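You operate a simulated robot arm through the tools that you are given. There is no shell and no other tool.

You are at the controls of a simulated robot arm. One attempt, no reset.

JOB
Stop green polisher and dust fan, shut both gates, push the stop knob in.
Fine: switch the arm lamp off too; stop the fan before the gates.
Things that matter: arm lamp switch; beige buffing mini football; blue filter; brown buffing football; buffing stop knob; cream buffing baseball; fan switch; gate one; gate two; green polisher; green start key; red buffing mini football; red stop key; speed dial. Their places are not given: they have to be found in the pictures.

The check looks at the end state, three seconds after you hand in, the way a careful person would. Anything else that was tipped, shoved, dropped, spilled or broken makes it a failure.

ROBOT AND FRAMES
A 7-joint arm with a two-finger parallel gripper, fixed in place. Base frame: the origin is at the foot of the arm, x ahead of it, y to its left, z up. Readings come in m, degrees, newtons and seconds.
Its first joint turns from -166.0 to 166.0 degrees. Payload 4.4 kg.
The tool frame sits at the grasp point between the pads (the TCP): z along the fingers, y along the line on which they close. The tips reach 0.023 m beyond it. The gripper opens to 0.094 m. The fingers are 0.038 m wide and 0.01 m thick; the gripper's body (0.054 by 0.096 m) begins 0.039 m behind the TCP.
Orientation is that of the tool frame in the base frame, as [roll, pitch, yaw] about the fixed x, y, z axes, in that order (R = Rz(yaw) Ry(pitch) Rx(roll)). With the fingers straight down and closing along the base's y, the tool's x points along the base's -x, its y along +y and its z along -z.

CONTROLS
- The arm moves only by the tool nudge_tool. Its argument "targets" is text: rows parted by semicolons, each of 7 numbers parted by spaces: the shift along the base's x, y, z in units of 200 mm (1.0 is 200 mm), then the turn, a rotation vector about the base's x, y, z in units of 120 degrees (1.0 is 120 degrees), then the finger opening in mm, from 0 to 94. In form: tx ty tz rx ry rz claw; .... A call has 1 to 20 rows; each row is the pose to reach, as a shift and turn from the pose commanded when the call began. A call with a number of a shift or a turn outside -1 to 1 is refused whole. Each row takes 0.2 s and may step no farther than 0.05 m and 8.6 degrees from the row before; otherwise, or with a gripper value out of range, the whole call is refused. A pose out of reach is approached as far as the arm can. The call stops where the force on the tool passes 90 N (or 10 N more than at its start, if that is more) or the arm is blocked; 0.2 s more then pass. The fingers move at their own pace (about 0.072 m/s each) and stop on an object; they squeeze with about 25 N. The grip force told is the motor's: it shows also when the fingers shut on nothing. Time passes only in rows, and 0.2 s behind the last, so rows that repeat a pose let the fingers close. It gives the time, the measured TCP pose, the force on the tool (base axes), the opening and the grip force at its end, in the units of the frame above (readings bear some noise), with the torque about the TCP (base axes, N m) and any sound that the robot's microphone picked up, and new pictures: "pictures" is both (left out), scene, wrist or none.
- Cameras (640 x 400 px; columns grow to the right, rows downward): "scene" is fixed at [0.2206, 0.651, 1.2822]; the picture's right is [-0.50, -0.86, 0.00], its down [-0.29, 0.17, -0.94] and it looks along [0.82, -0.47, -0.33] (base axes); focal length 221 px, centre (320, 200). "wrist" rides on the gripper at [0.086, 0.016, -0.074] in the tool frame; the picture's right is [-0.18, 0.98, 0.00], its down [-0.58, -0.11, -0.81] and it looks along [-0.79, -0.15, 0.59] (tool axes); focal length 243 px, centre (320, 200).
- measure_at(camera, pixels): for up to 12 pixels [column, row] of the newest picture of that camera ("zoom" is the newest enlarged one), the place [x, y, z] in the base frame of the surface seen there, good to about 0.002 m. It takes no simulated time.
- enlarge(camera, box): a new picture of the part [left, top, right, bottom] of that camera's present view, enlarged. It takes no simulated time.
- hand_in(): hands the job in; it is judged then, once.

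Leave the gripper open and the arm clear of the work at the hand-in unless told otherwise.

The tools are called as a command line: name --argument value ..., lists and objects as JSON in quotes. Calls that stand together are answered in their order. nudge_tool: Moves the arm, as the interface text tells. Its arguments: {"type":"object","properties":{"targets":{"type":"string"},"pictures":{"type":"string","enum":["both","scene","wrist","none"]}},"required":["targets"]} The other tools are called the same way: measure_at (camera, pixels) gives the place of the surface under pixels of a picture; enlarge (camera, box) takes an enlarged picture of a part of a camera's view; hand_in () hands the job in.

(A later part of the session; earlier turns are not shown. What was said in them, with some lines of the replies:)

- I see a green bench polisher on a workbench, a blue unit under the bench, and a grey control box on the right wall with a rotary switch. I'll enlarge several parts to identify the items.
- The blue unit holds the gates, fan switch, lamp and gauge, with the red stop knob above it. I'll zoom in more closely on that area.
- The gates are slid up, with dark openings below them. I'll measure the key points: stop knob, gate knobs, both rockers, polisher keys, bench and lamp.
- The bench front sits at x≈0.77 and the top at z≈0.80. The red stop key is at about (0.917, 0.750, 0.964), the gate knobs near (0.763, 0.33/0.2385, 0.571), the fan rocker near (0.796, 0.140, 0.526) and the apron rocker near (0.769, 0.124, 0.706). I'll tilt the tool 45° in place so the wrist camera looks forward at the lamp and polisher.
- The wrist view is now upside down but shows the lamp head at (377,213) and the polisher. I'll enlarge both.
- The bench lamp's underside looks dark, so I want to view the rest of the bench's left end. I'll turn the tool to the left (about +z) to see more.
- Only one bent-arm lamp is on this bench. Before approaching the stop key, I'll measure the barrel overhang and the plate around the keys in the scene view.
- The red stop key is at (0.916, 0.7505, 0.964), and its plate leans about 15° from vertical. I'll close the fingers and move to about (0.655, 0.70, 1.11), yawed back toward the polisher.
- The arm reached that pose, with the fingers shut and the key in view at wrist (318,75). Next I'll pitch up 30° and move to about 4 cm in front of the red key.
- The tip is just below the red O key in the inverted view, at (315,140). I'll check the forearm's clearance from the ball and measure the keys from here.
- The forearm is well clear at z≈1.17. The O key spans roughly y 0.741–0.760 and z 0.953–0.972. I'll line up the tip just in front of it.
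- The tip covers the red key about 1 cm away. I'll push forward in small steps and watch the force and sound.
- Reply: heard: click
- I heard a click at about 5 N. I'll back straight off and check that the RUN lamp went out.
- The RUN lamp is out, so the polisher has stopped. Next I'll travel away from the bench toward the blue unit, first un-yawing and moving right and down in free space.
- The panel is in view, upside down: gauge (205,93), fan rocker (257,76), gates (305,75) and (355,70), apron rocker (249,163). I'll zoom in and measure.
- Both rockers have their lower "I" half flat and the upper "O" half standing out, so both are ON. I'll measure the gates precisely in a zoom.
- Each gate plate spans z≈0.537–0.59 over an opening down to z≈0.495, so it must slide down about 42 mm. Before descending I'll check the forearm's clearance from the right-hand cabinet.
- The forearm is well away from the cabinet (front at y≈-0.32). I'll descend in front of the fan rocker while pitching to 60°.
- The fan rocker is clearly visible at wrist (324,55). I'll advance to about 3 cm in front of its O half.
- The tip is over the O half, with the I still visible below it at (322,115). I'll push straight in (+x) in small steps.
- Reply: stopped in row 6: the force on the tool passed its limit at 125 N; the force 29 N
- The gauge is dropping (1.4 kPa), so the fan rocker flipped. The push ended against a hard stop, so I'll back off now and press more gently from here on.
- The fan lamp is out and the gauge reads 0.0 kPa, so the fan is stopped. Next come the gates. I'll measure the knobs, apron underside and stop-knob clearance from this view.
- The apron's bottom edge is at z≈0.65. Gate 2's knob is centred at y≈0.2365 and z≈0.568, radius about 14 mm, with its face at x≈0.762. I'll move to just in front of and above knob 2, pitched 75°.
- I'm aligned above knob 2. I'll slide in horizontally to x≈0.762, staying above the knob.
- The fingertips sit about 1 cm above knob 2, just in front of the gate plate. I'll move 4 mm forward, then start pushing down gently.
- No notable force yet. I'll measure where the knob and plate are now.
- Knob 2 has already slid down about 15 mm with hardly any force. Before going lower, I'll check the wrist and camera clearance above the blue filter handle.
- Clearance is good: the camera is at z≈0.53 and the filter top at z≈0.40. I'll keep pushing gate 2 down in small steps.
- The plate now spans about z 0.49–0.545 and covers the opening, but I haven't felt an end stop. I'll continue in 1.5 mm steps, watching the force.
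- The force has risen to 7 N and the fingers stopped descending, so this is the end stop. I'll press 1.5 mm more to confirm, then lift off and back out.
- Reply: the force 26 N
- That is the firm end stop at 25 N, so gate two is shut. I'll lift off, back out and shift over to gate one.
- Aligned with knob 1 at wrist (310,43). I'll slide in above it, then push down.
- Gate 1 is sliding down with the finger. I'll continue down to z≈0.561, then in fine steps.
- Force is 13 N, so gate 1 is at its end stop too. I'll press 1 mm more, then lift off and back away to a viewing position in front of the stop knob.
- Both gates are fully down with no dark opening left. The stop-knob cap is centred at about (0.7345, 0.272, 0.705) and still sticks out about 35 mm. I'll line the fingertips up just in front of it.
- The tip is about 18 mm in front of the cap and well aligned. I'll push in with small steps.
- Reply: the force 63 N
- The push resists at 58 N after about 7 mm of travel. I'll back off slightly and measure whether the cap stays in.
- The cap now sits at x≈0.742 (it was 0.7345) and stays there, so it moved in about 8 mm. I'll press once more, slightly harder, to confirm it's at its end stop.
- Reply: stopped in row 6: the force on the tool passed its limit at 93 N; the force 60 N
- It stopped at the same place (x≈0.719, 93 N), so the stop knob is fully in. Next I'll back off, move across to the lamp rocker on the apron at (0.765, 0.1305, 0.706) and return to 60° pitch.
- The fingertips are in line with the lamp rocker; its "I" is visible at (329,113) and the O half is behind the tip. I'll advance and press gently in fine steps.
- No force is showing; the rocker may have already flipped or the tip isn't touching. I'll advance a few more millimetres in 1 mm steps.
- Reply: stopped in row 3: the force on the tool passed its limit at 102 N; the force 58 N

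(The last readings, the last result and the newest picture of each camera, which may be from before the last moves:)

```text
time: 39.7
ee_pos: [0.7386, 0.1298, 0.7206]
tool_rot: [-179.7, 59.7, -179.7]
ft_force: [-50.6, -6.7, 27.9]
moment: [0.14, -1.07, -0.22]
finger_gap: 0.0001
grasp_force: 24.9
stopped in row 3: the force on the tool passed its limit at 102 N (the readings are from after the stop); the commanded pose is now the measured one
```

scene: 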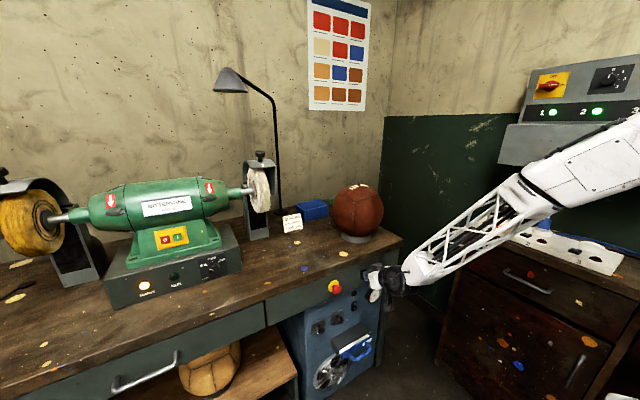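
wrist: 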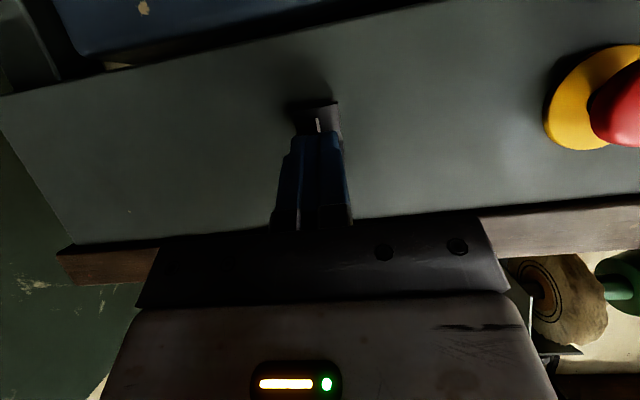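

It's at a hard stop now. I'll back off and inspect the rocker.

nudge_tool --targets "-0.03 0 0 0 0 0 0; -0.2 0 0 0 0 0 0; -0.4 0.05 0.1 0 0.04 0 0; -0.6 0.1 0.25 0 0.1 0 0; -0.8 0.15 0.4 0 0.16 0 0; -0.95 0.3 0.55 0 0.22 0 0; -1 0.4 0.7 0 0.25 0 0; -1 0.4 0.7 0 0.25 0 0" --pictures "both"

enlarge --camera "scene" --box '[300, 262, 400, 342]'

enlarge --camera "wrist" --box '[200, 0, 460, 200]'

```text
refused: row 4 steps farther than a row can; nothing moved
```

```text
5.00 times, centred on (350, 302) of scene
```

zoom: 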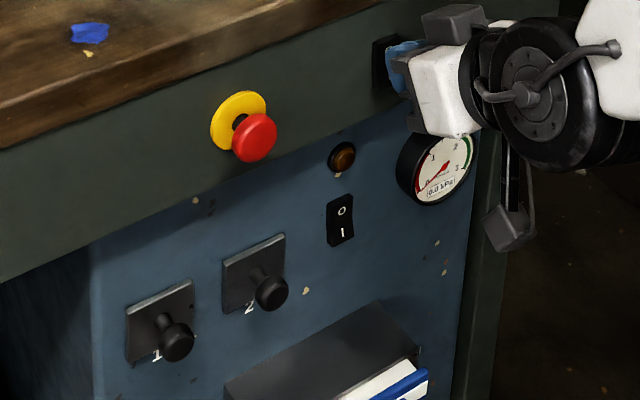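

```text
2.00 times, centred on (330, 100) of wrist
```

zoom: 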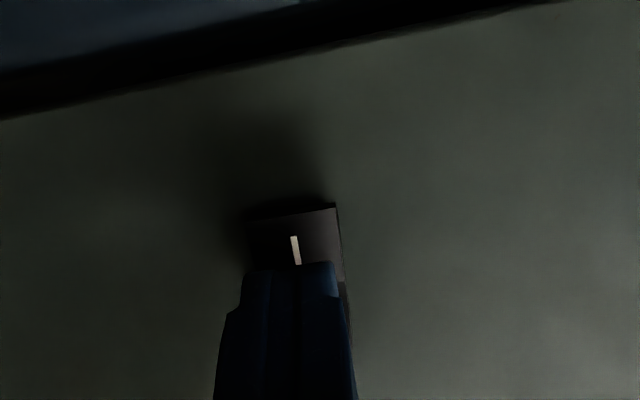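

That call was refused because one step was slightly too long. I'll repeat the retreat with smaller steps.

nudge_tool --targets "-0.03 0 0 0 0 0 0; -0.2 0 0 0 0 0 0; -0.38 0.03 0.08 0 0.03 0 0; -0.55 0.08 0.2 0 0.08 0 0; -0.7 0.13 0.33 0 0.13 0 0; -0.85 0.2 0.46 0 0.18 0 0; -0.95 0.3 0.6 0 0.22 0 0; -1 0.4 0.7 0 0.25 0 0; -1 0.4 0.7 0 0.25 0 0" --pictures "both"

enlarge --camera "scene" --box '[300, 262, 400, 342]'

enlarge --camera "wrist" --box '[160, 0, 420, 200]'

```text
time: 41.7
ee_pos: [0.5412, 0.2095, 0.8586]
tool_rot: [-180.0, 29.6, -179.9]
ft_force: [0.2, 0.7, 0.3]
moment: [0.0, -0.02, 0.0]
finger_gap: 0.0
grasp_force: 24.8
```

scene: 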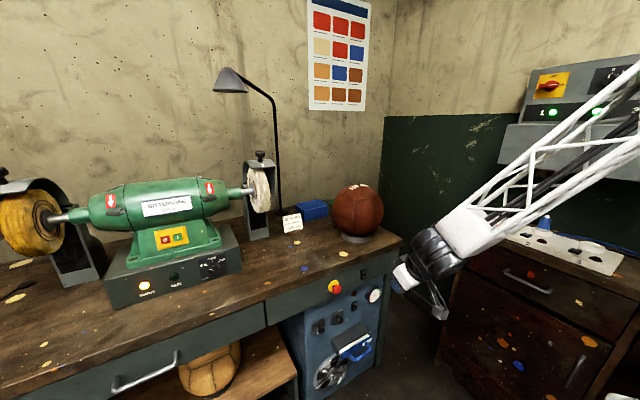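
wrist: 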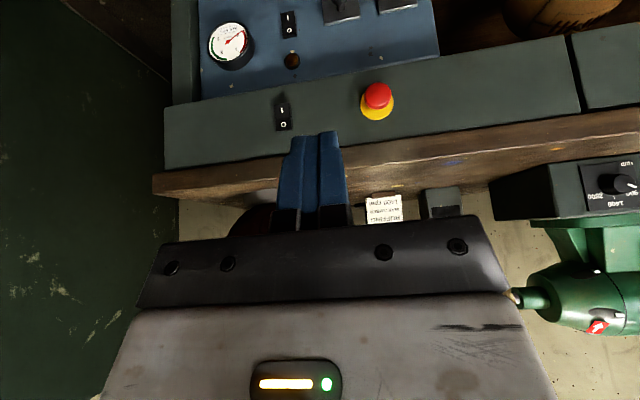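

```text
5.00 times, centred on (350, 302) of scene
```

zoom: 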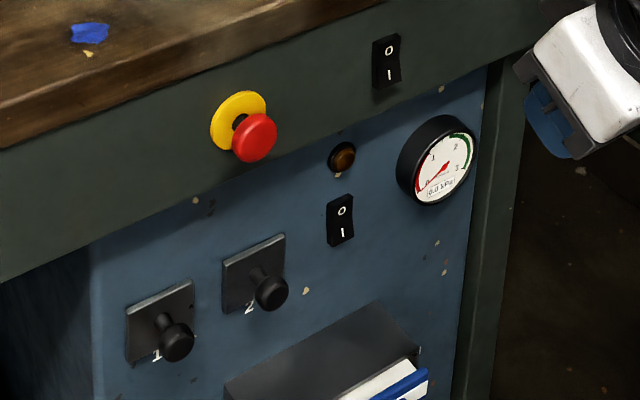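

```text
2.00 times, centred on (290, 100) of wrist
```

zoom: 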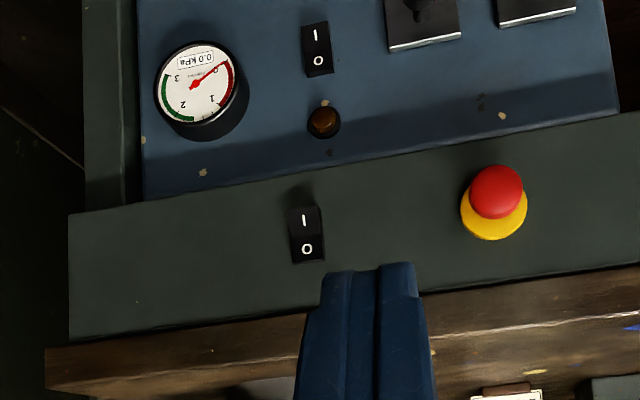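

Both rockers now have the same shape, with the O half pushed in. I'll confirm by measuring the profiles of both, and view the gates.

enlarge --camera "wrist" --box '[260, 85, 310, 140]'

measure_at --camera "zoom" --pixels '[[300, 100], [300, 120], [300, 150], [300, 175], [300, 200], [300, 230], [300, 260], [300, 285], [200, 200], [420, 200]]'

enlarge --camera "wrist" --box '[265, 0, 315, 75]'

measure_at --camera "zoom" --pixels '[[310, 75], [310, 90], [310, 110], [310, 130], [310, 150], [310, 170], [310, 185], [310, 195], [230, 130], [400, 130]]'

measure_at --camera "wrist" --pixels '[[377, 92], [377, 85], [370, 95], [385, 92], [377, 112], [340, 15], [345, 3]]'

```text
7.27 times, centred on (285, 112) of wrist
```

zoom: 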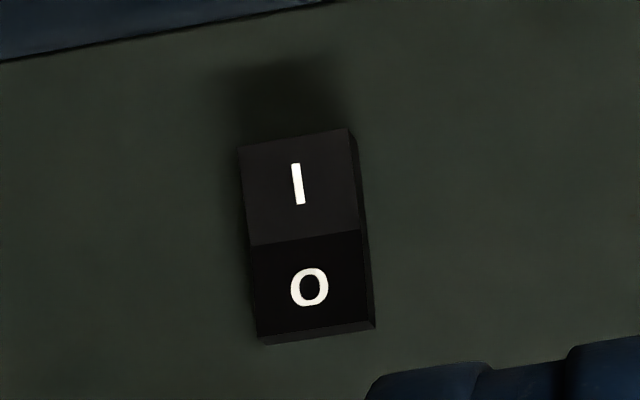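

```text
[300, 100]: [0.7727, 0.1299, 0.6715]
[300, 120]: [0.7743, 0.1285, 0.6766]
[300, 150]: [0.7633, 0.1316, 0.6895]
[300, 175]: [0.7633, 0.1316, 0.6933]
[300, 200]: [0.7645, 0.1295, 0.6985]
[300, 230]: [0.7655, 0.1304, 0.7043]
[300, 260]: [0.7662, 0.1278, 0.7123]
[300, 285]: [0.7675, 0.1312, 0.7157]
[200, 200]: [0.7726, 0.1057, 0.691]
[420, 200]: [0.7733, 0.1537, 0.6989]
```

```text
5.33 times, centred on (290, 38) of wrist
```

zoom: 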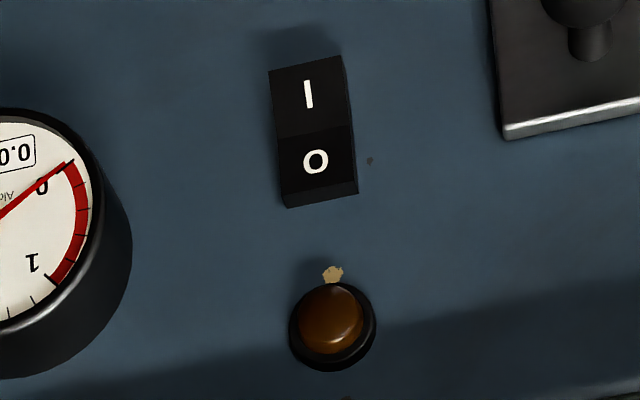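

```text
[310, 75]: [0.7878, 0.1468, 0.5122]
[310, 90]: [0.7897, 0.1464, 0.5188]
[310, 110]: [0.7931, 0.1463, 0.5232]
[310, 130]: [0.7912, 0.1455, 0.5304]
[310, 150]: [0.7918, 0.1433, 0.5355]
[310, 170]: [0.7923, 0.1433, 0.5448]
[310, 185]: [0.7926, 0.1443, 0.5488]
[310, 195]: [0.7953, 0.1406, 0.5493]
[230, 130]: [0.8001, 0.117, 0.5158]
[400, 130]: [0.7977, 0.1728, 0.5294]
```

```text
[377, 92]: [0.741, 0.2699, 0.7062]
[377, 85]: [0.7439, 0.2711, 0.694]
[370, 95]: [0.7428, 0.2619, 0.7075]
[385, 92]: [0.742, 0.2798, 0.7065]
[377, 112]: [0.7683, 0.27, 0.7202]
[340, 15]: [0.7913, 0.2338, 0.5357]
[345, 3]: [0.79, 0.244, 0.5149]
```

Both rockers read as off, with the I half out. I'll zoom in on the gates in the scene view for a final check.

enlarge --camera "scene" --box '[305, 300, 365, 350]'

enlarge --camera "scene" --box '[80, 170, 280, 310]'

enlarge --camera "scene" --box '[280, 260, 420, 400]'

```text
8.00 times, centred on (335, 325) of scene
```

zoom: 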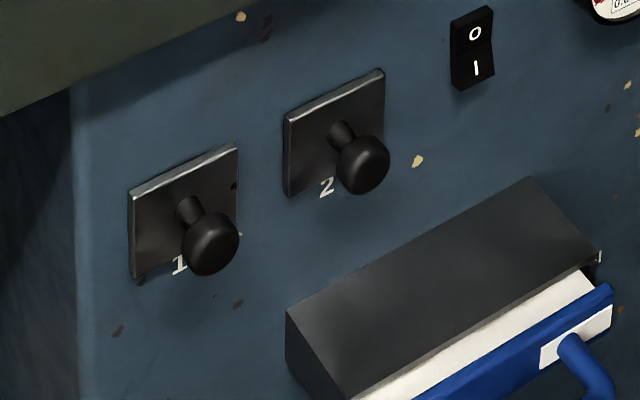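

```text
2.86 times, centred on (180, 240) of scene
```

zoom: 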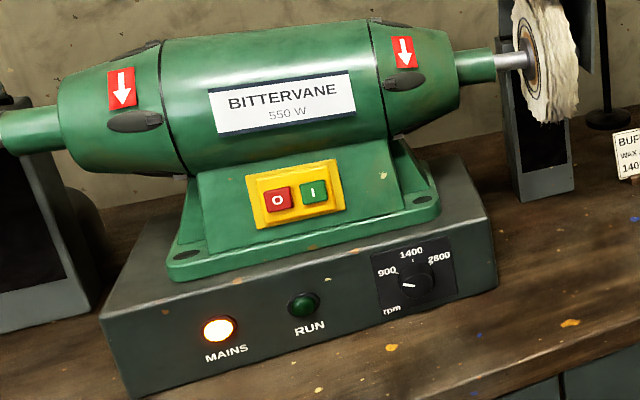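

```text
2.86 times, centred on (350, 330) of scene
```

zoom: 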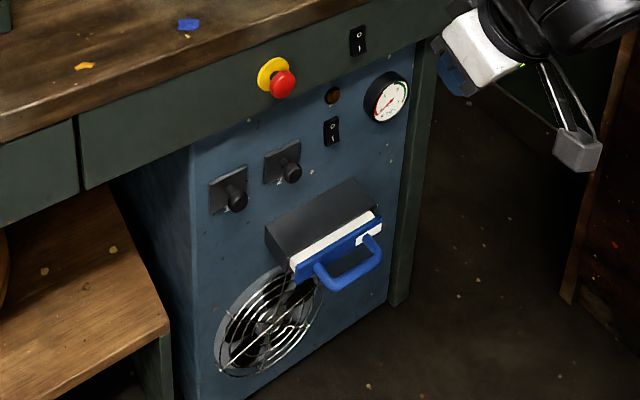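

Everything reads correctly: RUN lamp out, fan stopped, both gates shut, stop knob in, both rockers off. I'll raise the arm clear and open the gripper.

nudge_tool --targets "-0.1 0.05 0.2 0 0.05 0 0; -0.2 0.1 0.4 0 0.1 0 30; -0.3 0.15 0.6 0 0.15 0 60; -0.4 0.2 0.8 0 0.2 0 94; -0.5 0.25 1 0 0.25 0 94; -0.5 0.25 1 0 0.25 0 94; -0.5 0.25 1 0 0.25 0 94" --pictures "both"

```text
time: 43.3
ee_pos: [0.4389, 0.2584, 1.0602]
tool_rot: [-179.9, -0.3, -179.8]
ft_force: [0.6, 0.5, 0.1]
moment: [0.01, 0.03, -0.02]
finger_gap: 0.0942
grasp_force: 0.2
```

scene: 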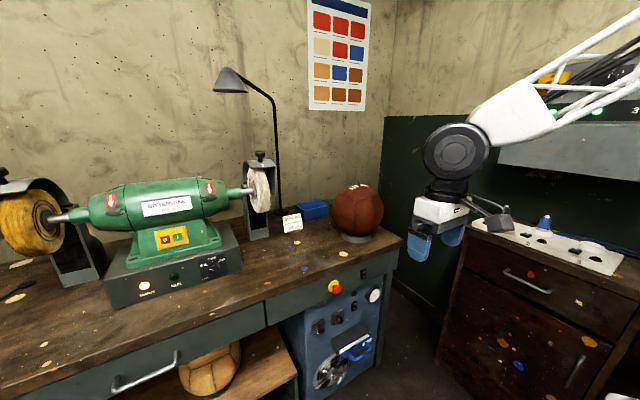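
wrist: 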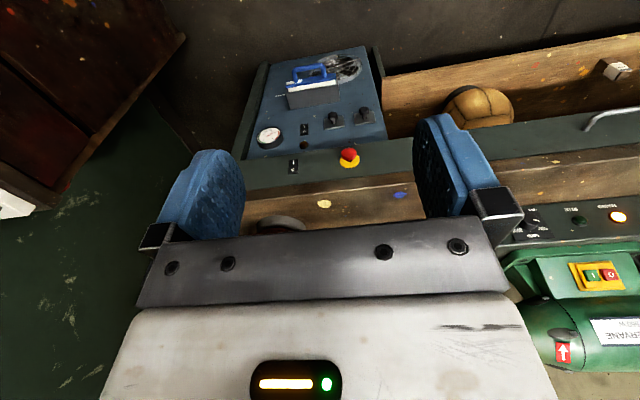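

The arm is clear and the gripper is open. One last look at the lamp and the rockers before handing in.

enlarge --camera "scene" --box '[205, 55, 295, 115]'

enlarge --camera "scene" --box '[300, 262, 400, 342]'

enlarge --camera "scene" --box '[200, 130, 420, 260]'

```text
6.67 times, centred on (250, 85) of scene
```

zoom: 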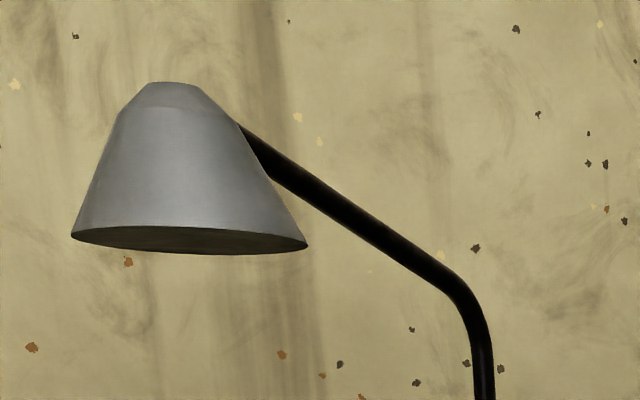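

```text
5.00 times, centred on (350, 302) of scene
```

zoom: 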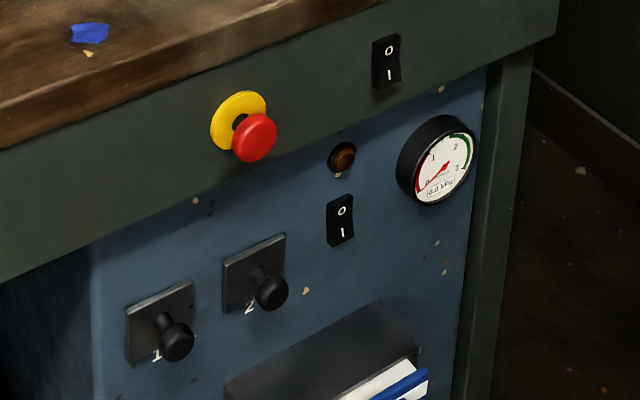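

```text
2.91 times, centred on (310, 195) of scene
```

zoom: 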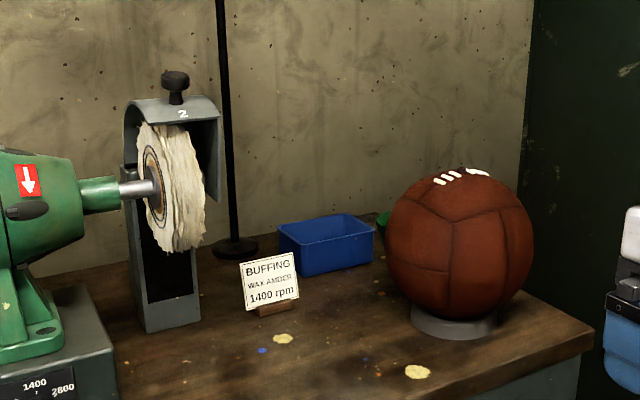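

The polisher and fan are stopped, both gates are shut, the stop knob is in, and the lamp rocker is at O. The arm is clear with the gripper open, and nothing else was disturbed. I'm handing in.

hand_in

```text
The job is handed in.
```

I finished the job and handed it in. One point is uncertain: I couldn't see the arm lamp itself go off.

- **Green polisher:** stopped with the red stop key. It clicked, and the RUN lamp is out.
- **Dust fan:** switched off before I touched the gates. Its lamp is out and the gauge reads 0.0 kPa.
- **Gates:** gate two, then gate one, pushed down to their end stops. No opening is left showing.
- **Stop knob:** pushed in about 8 mm to a hard stop, and it stays in.
- **Arm lamp:** I pressed the rocker switch on the front edge of the bench, and it now sits at O. The lamp looked dark both before and after. I took that switch for the lamp's because it was the only one on the bench that fitted.

Three presses ended against a hard stop above the 90 N limit: the fan switch at 125 N, the lamp switch at 102 N and the stop knob at 93 N. I saw no damage. In the last pictures nothing else on the bench had moved, the arm was clear and the gripper was open.
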